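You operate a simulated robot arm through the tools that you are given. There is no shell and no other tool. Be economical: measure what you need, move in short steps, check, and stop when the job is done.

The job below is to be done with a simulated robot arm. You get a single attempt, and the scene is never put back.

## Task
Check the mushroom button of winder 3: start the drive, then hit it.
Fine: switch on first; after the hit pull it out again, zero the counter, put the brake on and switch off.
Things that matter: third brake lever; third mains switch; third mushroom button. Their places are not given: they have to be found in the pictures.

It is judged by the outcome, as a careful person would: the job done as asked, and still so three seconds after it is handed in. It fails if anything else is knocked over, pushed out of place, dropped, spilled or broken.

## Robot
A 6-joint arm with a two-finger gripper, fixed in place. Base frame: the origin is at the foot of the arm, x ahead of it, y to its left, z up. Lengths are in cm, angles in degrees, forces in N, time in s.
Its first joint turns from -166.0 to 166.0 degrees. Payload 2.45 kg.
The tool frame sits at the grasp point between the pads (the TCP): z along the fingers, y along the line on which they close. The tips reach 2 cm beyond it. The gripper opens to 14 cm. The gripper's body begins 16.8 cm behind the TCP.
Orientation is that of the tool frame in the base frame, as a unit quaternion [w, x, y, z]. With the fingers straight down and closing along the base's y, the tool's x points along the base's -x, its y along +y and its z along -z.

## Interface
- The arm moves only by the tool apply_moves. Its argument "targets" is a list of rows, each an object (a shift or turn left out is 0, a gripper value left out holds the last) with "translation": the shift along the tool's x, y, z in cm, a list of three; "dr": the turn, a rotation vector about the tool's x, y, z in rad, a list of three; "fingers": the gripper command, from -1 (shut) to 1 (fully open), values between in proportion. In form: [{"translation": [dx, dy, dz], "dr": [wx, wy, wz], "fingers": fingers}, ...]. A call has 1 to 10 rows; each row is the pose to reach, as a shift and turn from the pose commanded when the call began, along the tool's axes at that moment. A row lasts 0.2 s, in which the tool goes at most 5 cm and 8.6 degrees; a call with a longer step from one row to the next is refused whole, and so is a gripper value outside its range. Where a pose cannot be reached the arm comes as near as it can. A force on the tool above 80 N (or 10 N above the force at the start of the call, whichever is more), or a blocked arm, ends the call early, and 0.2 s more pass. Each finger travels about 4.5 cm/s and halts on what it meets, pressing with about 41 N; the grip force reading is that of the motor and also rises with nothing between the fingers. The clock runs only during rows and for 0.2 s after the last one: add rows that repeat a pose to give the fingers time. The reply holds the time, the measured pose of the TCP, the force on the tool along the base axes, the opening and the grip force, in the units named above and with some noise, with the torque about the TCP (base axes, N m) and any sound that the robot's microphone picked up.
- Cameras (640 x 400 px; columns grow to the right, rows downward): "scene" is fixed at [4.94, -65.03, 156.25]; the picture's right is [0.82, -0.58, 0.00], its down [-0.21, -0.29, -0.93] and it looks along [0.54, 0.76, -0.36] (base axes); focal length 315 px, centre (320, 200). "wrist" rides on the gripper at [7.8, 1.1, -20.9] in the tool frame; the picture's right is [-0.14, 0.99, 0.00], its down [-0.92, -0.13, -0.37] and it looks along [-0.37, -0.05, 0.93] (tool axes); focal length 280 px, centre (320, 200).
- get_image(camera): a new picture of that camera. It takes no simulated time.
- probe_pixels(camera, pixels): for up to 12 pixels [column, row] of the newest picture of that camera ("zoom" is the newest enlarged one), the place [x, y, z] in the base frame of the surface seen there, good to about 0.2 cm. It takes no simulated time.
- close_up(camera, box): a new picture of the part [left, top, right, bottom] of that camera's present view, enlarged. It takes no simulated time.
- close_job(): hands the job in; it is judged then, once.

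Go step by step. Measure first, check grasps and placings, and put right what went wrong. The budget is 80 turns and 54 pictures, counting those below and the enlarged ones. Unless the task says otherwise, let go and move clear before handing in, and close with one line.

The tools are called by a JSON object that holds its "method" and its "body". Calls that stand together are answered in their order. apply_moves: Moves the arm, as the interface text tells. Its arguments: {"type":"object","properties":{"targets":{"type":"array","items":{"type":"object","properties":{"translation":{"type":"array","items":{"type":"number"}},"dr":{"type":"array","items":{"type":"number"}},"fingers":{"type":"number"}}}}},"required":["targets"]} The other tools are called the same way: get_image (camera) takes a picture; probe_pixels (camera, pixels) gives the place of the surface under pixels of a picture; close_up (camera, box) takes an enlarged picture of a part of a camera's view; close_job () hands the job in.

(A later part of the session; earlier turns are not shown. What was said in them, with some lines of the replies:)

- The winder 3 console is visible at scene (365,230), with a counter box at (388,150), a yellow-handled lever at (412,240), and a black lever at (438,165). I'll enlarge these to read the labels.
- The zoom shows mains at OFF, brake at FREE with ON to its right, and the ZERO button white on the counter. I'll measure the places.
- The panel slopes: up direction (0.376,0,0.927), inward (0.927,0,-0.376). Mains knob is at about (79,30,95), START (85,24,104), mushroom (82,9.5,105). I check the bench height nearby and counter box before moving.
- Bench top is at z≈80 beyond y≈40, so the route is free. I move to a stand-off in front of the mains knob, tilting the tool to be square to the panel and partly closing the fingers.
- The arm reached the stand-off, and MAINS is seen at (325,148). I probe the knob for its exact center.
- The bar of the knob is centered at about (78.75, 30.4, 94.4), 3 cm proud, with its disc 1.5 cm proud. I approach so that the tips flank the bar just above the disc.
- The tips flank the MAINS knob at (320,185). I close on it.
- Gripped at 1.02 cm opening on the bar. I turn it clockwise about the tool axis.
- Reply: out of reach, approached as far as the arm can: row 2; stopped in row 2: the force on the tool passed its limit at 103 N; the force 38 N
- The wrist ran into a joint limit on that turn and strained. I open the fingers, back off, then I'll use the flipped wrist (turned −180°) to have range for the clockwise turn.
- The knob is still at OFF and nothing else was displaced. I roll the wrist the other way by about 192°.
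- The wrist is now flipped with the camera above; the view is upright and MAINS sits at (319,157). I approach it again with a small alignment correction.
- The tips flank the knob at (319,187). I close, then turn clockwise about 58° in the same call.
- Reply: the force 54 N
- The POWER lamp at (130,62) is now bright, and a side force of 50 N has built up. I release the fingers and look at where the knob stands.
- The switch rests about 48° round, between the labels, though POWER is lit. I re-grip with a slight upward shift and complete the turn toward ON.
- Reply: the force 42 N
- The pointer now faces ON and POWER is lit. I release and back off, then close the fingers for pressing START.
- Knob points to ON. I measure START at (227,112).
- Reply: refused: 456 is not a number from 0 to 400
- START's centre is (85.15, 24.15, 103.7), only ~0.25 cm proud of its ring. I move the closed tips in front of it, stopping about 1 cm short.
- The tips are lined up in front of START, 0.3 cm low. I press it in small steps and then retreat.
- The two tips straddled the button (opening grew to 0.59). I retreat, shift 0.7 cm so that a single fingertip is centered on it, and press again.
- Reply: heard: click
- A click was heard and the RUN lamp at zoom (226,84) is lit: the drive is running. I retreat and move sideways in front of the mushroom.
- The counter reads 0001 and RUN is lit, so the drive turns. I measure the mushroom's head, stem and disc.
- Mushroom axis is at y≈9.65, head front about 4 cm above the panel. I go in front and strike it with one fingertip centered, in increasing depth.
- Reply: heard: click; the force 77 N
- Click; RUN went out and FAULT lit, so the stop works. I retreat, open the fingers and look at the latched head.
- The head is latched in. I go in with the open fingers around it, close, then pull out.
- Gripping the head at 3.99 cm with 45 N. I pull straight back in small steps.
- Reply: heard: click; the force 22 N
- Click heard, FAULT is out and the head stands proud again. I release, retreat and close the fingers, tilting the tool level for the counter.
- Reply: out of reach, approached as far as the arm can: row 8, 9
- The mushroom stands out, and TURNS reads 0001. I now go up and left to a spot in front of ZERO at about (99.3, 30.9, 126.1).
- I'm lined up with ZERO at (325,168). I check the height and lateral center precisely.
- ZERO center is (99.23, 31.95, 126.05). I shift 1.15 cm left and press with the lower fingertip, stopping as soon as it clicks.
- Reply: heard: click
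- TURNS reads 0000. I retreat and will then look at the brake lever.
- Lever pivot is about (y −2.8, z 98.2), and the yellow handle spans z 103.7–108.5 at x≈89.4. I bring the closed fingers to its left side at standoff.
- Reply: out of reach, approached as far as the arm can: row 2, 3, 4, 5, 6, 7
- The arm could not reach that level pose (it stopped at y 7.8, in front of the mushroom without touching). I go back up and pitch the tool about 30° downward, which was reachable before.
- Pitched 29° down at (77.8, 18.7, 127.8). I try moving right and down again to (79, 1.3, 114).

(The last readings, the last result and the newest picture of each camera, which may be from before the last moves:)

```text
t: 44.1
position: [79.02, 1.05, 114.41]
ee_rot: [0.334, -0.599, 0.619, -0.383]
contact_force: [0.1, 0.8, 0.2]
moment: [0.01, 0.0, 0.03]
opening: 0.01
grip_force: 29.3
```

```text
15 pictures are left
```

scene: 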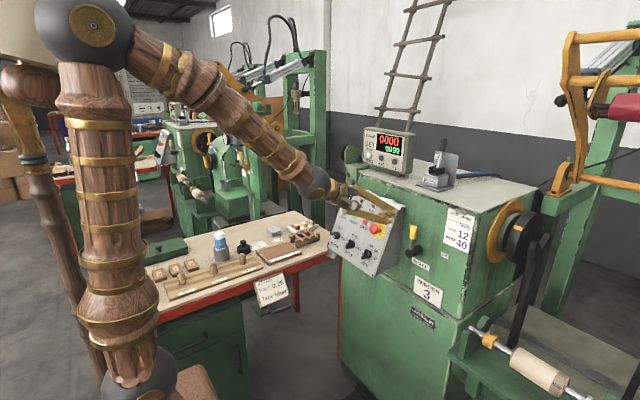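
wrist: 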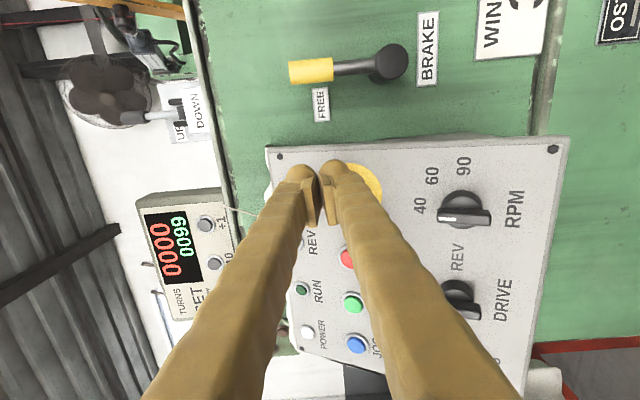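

This pose is reachable. I advance to the left side of the handle, tips beyond the handle but clear of the wall (x 94).

{"method": "apply_moves", "body": {"targets": [{"translation": [-1.35, 0, 3.5]}, {"translation": [-1.35, 0.5, 7]}, {"translation": [-1.35, 1.5, 10]}, {"translation": [-1.35, 2.6, 13.1]}, {"translation": [-1.35, 2.6, 13.1]}]}}

{"method": "close_up", "body": {"camera": "scene", "box": [365, 195, 465, 275]}}

```text
t: 45.3
position: [89.32, 1.42, 105.49]
ee_rot: [0.334, -0.599, 0.619, -0.383]
contact_force: [-0.2, -0.3, 0.7]
moment: [-0.04, -0.02, 0.0]
opening: 0.01
grip_force: 29.7
```

```text
5.00 times, centred on (415, 235) of scene
```

zoom: 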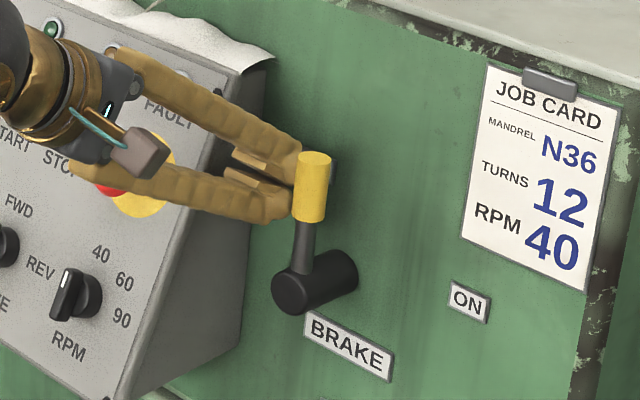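

The fingers are just left of the handle. I push it rightward along the arc to about 60°.

{"method": "apply_moves", "body": {"targets": [{"translation": [1.5, -0.16, 0]}, {"translation": [2.9, -0.4, 0]}, {"translation": [4.27, -0.54, 0]}, {"translation": [5.6, -0.35, 0.2]}, {"translation": [6.96, -0.08, 0.41]}, {"translation": [8.15, 0.5, 0.8]}, {"translation": [9.29, 1.17, 1.26]}]}}

{"method": "close_up", "body": {"camera": "scene", "box": [365, 195, 465, 275]}}

```text
t: 46.9
position: [89.39, -5.11, 105.02]
ee_rot: [0.314, -0.593, 0.63, -0.391]
contact_force: [1.1, 0.6, 1.6]
moment: [-0.01, -0.03, 0.0]
opening: 0.0
grip_force: 30.0
out of reach, approached as far as the arm can: row 3, 4, 5, 6, 7
```

```text
5.00 times, centred on (415, 235) of scene
```

zoom: 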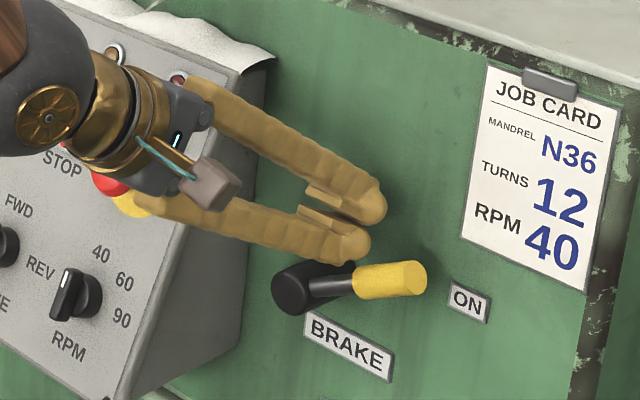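

The lever has swung over toward ON and rests free of the fingers. I probe it to see whether it reached its end.

{"method": "probe_pixels", "body": {"camera": "zoom", "pixels": [[395, 265], [418, 280], [390, 285], [330, 288], [285, 295], [468, 300]]}}

```text
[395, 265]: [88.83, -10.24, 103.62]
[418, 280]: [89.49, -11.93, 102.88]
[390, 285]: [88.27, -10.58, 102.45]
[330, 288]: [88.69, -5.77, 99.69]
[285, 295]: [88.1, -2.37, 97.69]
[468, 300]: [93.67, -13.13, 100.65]
```

The handle stands at ~60°, short of ON, and the arm's reach limited this posture. I lift off and pitch the tool steeper (~58° down) to finish by pressing from above.

{"method": "apply_moves", "body": {"targets": [{"translation": [0.4, -2.2, -3.2]}, {"translation": [0.81, -4.35, -6.4], "dr": [-0.13, 0, 0]}, {"translation": [0.81, -4.35, -6.4], "dr": [-0.26, 0, 0]}, {"translation": [0.81, -4.35, -6.4], "dr": [-0.39, 0, 0]}, {"translation": [0.81, -4.35, -6.4], "dr": [-0.5, 0, 0]}, {"translation": [0.81, -4.35, -6.4], "dr": [-0.5, 0, 0]}]}}

```text
t: 48.5
position: [87.62, -12.27, 115.14]
ee_rot: [-0.072, 0.691, -0.632, 0.342]
contact_force: [-0.2, 0.4, 0.0]
moment: [-0.02, 0.0, 0.01]
opening: 0.01
grip_force: 29.5
out of reach, approached as far as the arm can: row 2, 3, 4
stopped in row 6: the arm was blocked; the commanded pose is now the measured one
```

The arm reports blocked at (87.6, −12.3, 115.1). I look at both views before doing anything.

{"method": "get_image", "body": {"camera": "scene"}}

{"method": "get_image", "body": {"camera": "wrist"}}

```text
12 pictures are left
```

scene: 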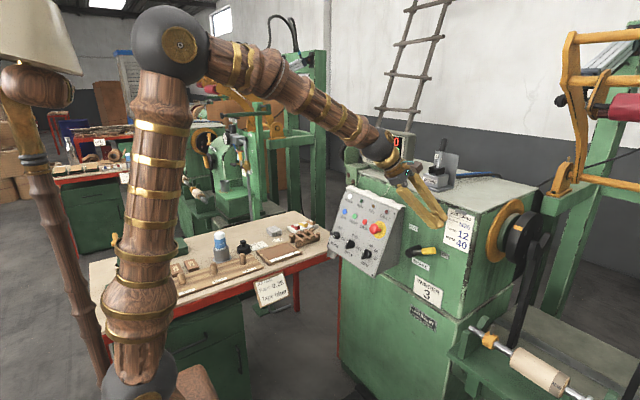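

```text
11 pictures are left
```

wrist: 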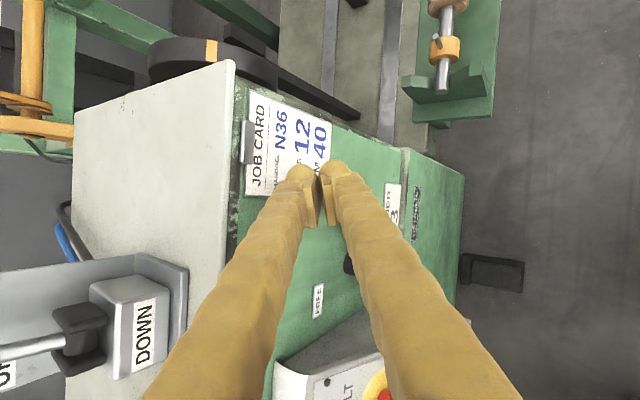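

Nothing was disturbed; the arm just met a joint limit, and the tool now points 49° down, headed slightly right. From here I try to move above the handle, keeping this orientation.

{"method": "apply_moves", "body": {"targets": [{"translation": [-1.7, 0.8, 1.5]}, {"translation": [-3.4, 1.6, 3.0]}, {"translation": [-5.03, 2.42, 4.47]}, {"translation": [-5.03, 2.42, 4.47]}]}}

```text
t: 49.5
position: [88.1, -9.55, 108.39]
ee_rot: [-0.069, 0.691, -0.633, 0.343]
contact_force: [-0.2, 0.7, 0.2]
moment: [-0.03, -0.01, 0.01]
opening: 0.02
grip_force: 28.6
```

Reachable. I press straight down onto the handle in steps.

{"method": "apply_moves", "body": {"targets": [{"translation": [-0.76, 1.06, 1.5]}, {"translation": [-1.34, 1.86, 2.64]}, {"translation": [-1.72, 2.39, 3.39]}, {"translation": [-2.1, 2.93, 4.15]}, {"translation": [-2.48, 3.46, 4.9]}, {"translation": [-2.48, 3.46, 4.9]}]}}

{"method": "close_up", "body": {"camera": "scene", "box": [365, 195, 465, 275]}}

```text
t: 50.3
position: [88.07, -9.54, 105.14]
ee_rot: [-0.072, 0.689, -0.633, 0.346]
contact_force: [-33.0, 14.9, 28.0]
moment: [-0.06, 0.29, -0.69]
opening: 0.01
grip_force: 29.5
stopped in row 3: the force on the tool passed its limit at 93 N (the readings are from after the stop); the commanded pose is now the measured one
```

```text
5.00 times, centred on (415, 235) of scene
```

zoom: 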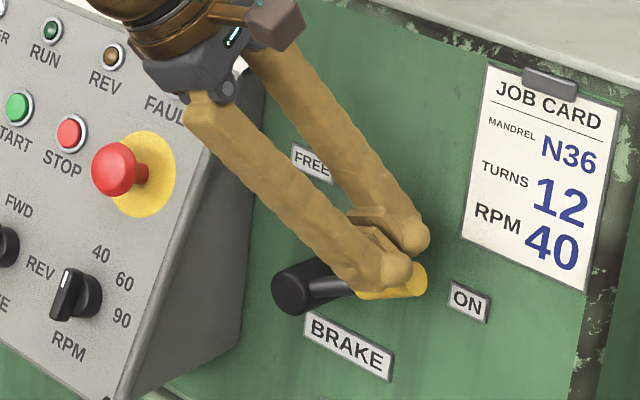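

The press met 93 N at contact without the handle moving, so it may already be at its stop. I lift off and measure the handle and both labels.

{"method": "apply_moves", "body": {"targets": [{"translation": [1.1, -1.6, -2.3]}, {"translation": [2.0, -2.9, -4.2]}, {"translation": [2.0, -2.9, -8]}]}}

{"method": "close_up", "body": {"camera": "scene", "box": [365, 195, 465, 275]}}

{"method": "probe_pixels", "body": {"camera": "zoom", "pixels": [[312, 163], [295, 150], [395, 268], [418, 280], [390, 285], [360, 278], [330, 288], [468, 300], [285, 285], [405, 262], [400, 290]]}}

```text
t: 51.1
position: [86.02, -8.26, 113.6]
ee_rot: [-0.072, 0.69, -0.632, 0.345]
contact_force: [0.5, -0.1, -0.2]
moment: [0.0, 0.03, -0.02]
opening: 0.0
grip_force: 29.4
```

```text
5.00 times, centred on (415, 235) of scene
```

zoom: 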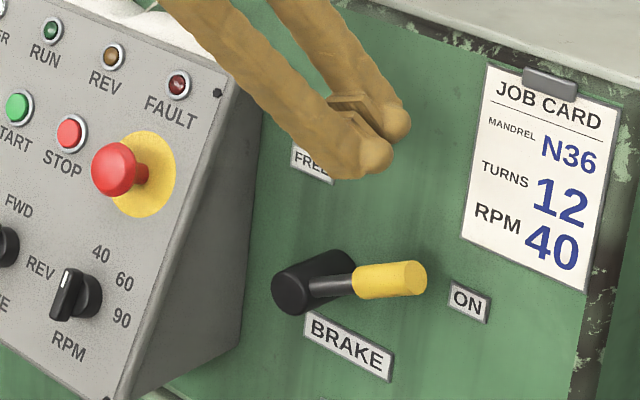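

```text
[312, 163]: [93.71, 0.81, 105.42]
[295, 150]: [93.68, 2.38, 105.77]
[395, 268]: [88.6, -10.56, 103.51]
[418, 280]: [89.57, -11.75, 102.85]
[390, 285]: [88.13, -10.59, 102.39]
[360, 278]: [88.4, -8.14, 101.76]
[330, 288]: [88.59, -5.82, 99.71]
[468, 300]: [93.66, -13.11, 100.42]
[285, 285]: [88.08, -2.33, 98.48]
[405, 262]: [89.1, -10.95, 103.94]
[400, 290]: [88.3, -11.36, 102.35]
```

The labels FREE (−24°) and ON (78°) sit symmetrically about 20° outside the lever's two rest positions (0° and 60°), so it is at its ON stop. Now I move left and up, ready to return to MAINS.

{"method": "apply_moves", "body": {"targets": [{"translation": [-3.2, -0.2, -3.1]}, {"translation": [-6.5, -0.5, -6.1]}, {"translation": [-9.7, -0.7, -9.2]}, {"translation": [-12.9, -0.9, -12.2]}, {"translation": [-16.1, -1.2, -15.3]}, {"translation": [-19.4, -1.4, -18.3]}, {"translation": [-22.6, -1.64, -21.4]}, {"translation": [-22.6, -1.64, -21.4]}]}}

```text
t: 52.9
position: [76.19, 20.01, 121.36]
ee_rot: [-0.072, 0.691, -0.632, 0.345]
contact_force: [0.5, -1.5, -0.9]
moment: [-0.01, 0.01, 0.02]
opening: 0.01
grip_force: 29.1
```

Good. I rotate back to the panel-square orientation while moving in front of the MAINS knob, opening the fingers to 4.5 cm.

{"method": "apply_moves", "body": {"targets": [{"translation": [-2.95, 2.6, 1.5], "dr": [0.0945, -0.0438, 0.0405], "fingers": -0.36}, {"translation": [-5.9, 5.2, 3.0], "dr": [0.189, -0.0877, 0.081]}, {"translation": [-8.85, 7.8, 4.5], "dr": [0.2835, -0.1315, 0.1215]}, {"translation": [-11.8, 10.4, 6.0], "dr": [0.378, -0.1753, 0.162]}, {"translation": [-14.75, 13, 7.5], "dr": [0.4725, -0.2192, 0.2025]}, {"translation": [-17.7, 15.6, 9.0], "dr": [0.567, -0.263, 0.243]}, {"translation": [-17.7, 15.6, 9.0], "dr": [0.567, -0.263, 0.243]}]}}

{"method": "get_image", "body": {"camera": "wrist"}}

```text
t: 54.5
position: [69.19, 30.56, 99.38]
ee_rot: [-0.382, 0.601, -0.574, 0.404]
contact_force: [0.5, 0.1, 0.1]
moment: [0.0, -0.01, -0.01]
opening: 4.48
grip_force: 0.0
```

```text
8 pictures are left
```

wrist: 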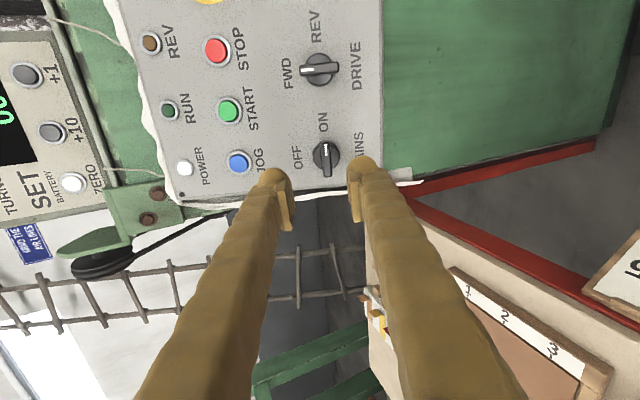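

Aligned with the knob, which points to ON. I advance and grip it.

{"method": "apply_moves", "body": {"targets": [{"translation": [0.13, 0.6, 4]}, {"translation": [0.13, 0.6, 8]}, {"translation": [0.13, 0.6, 9.9]}, {"translation": [0.13, 0.6, 9.9]}, {"translation": [0.13, 0.6, 9.9], "fingers": -1}, {"translation": [0.13, 0.6, 9.9]}, {"translation": [0.13, 0.6, 9.9]}, {"translation": [0.13, 0.6, 9.9]}]}}

```text
t: 56.3
position: [77.91, 30.15, 95.18]
ee_rot: [-0.379, 0.603, -0.575, 0.402]
contact_force: [-15.5, 1.7, -72.8]
moment: [-0.26, 0.75, -0.02]
opening: 1.02
grip_force: 37.3
```

Gripped (1.02 cm), but with a 73 N downward load, so I'm a bit high. I ease the tool down 0.3 cm.

{"method": "apply_moves", "body": {"targets": [{"translation": [0, 0.15, 0]}, {"translation": [0, 0.3, 0]}, {"translation": [0, 0.3, 0]}]}}

```text
t: 57.1
position: [77.81, 30.07, 95.03]
ee_rot: [-0.381, 0.601, -0.575, 0.404]
contact_force: [-14.2, -16.9, -63.3]
moment: [-0.28, 0.66, -0.13]
opening: 1.03
grip_force: 37.2
```

Load hardly changed; I open to read the free pose and re-centre.

{"method": "apply_moves", "body": {"targets": [{"fingers": -0.8}, {"fingers": -0.5}, {"fingers": -0.36}, {"fingers": -0.36}]}}

{"method": "close_up", "body": {"camera": "wrist", "box": [240, 100, 400, 220]}}

```text
t: 58.1
position: [77.81, 30.17, 95.17]
ee_rot: [-0.383, 0.6, -0.575, 0.404]
contact_force: [-0.3, 0.8, -0.5]
moment: [0.03, 0.02, -0.02]
opening: 4.47
grip_force: 0.1
```

```text
3.33 times, centred on (320, 160) of wrist
```

zoom: 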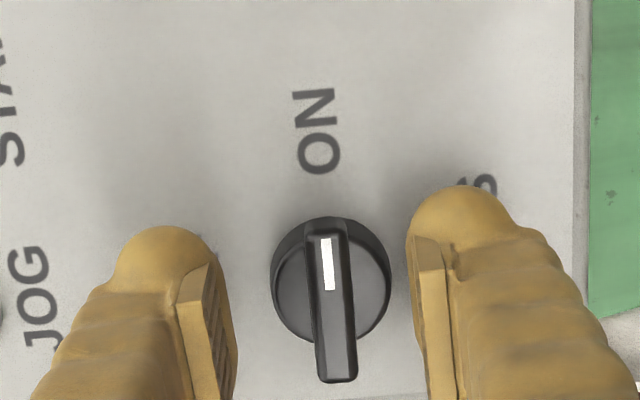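

The bar is about 0.2 cm lower than the fingers' midpoint, and I'm slightly shallow. I correct both and grip again.

{"method": "apply_moves", "body": {"targets": [{"translation": [0, 0.2, 0.3]}, {"translation": [0, 0.2, 0.3]}, {"translation": [0, 0.2, 0.3], "fingers": -1}, {"translation": [0, 0.2, 0.3]}, {"translation": [0, 0.2, 0.3]}, {"translation": [0, 0.2, 0.3]}]}}

```text
t: 59.5
position: [77.94, 30.12, 94.91]
ee_rot: [-0.382, 0.6, -0.574, 0.404]
contact_force: [5.0, 1.1, 3.4]
moment: [0.07, -0.07, 0.02]
opening: 1.02
grip_force: 37.0
```

Well-centred grip with almost no load. I turn counter-clockwise, first half.

{"method": "apply_moves", "body": {"targets": [{"dr": [0, 0, -0.14]}, {"dr": [0, 0, -0.28]}, {"dr": [0, 0, -0.42]}, {"dr": [0, 0, -0.56]}, {"dr": [0, 0, -0.7]}, {"dr": [0, 0, -0.84]}]}}

```text
t: 60.9
position: [78.17, 30.48, 94.92]
ee_rot: [-0.186, 0.782, -0.278, 0.525]
contact_force: [10.6, 13.0, 48.7]
moment: [0.13, -0.54, 0.1]
opening: 1.04
grip_force: 37.2
```

The load grew to 50 N upward, so I add a small upward shift while completing the remaining ~39°.

{"method": "apply_moves", "body": {"targets": [{"translation": [0.16, -0.13, 0]}, {"translation": [0.16, -0.13, 0], "dr": [0, 0, -0.14]}, {"translation": [0.16, -0.13, 0], "dr": [0, 0, -0.28]}, {"translation": [0.16, -0.13, 0], "dr": [0, 0, -0.42]}, {"translation": [0.16, -0.13, 0], "dr": [0, 0, -0.56]}, {"translation": [0.16, -0.13, 0], "dr": [0, 0, -0.69]}]}}

{"method": "get_image", "body": {"camera": "wrist"}}

```text
t: 62.3
position: [78.23, 30.42, 94.99]
ee_rot: [0.004, 0.831, 0.004, 0.556]
contact_force: [17.4, 58.2, 4.0]
moment: [0.54, -0.12, 0.33]
opening: 1.02
grip_force: 37.7
```

```text
6 pictures are left
```

wrist: 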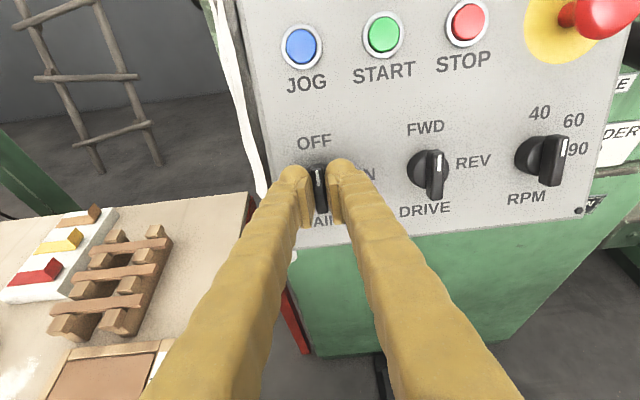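

The knob is back upright at OFF. I release gently, back straight off and check lamps and positions.

{"method": "apply_moves", "body": {"targets": [{"fingers": -0.8}, {"fingers": -0.5}, {"fingers": -0.36}, {"fingers": -0.36}, {"translation": [0, 0, -4]}, {"translation": [0, 0, -8]}, {"translation": [0, 0, -12]}]}}

{"method": "close_up", "body": {"camera": "scene", "box": [320, 120, 470, 280]}}

{"method": "get_image", "body": {"camera": "wrist"}}

```text
t: 63.9
position: [66.99, 30.17, 99.62]
ee_rot: [0.004, 0.831, 0.002, 0.556]
contact_force: [-0.6, 0.2, -0.4]
moment: [0.03, -0.01, 0.04]
opening: 4.47
grip_force: 0.1
```

```text
2.50 times, centred on (395, 200) of scene
```

zoom: 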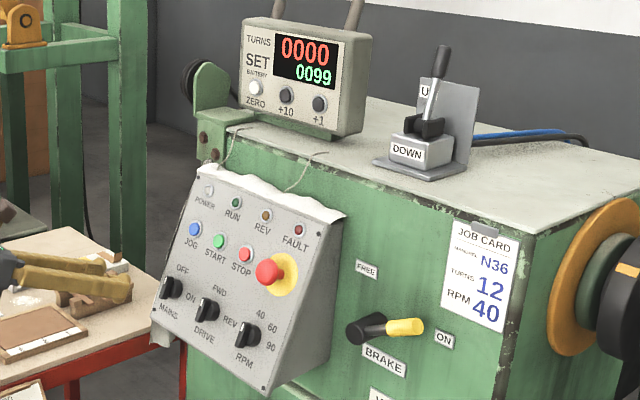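

```text
4 pictures are left
```

wrist: 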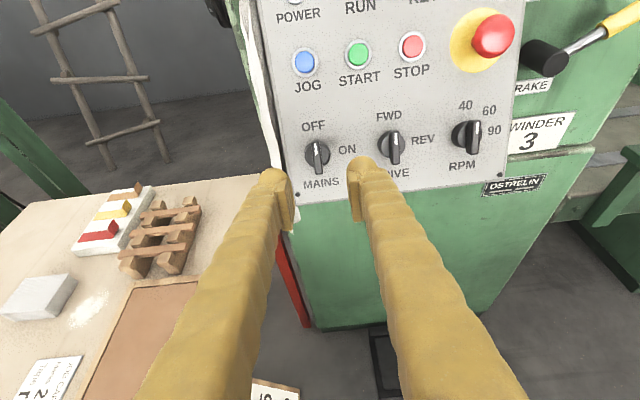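

I switched winder 3 on, started it and hit the mushroom button: RUN went out and FAULT lit, so the stop works. The button is pulled out again, the counter reads 0000, the brake lever is at its ON stop (it held against a 93 N press), the mains are OFF with the POWER lamp dark, and the arm is clear.

{"method": "close_job", "body": {}}

```text
The job is handed in.
```

The winder 3 mushroom button stopped the running drive when hit. It is pulled out again, the counter reads 0000, the brake is on, the mains switch is off, and the job is handed in.
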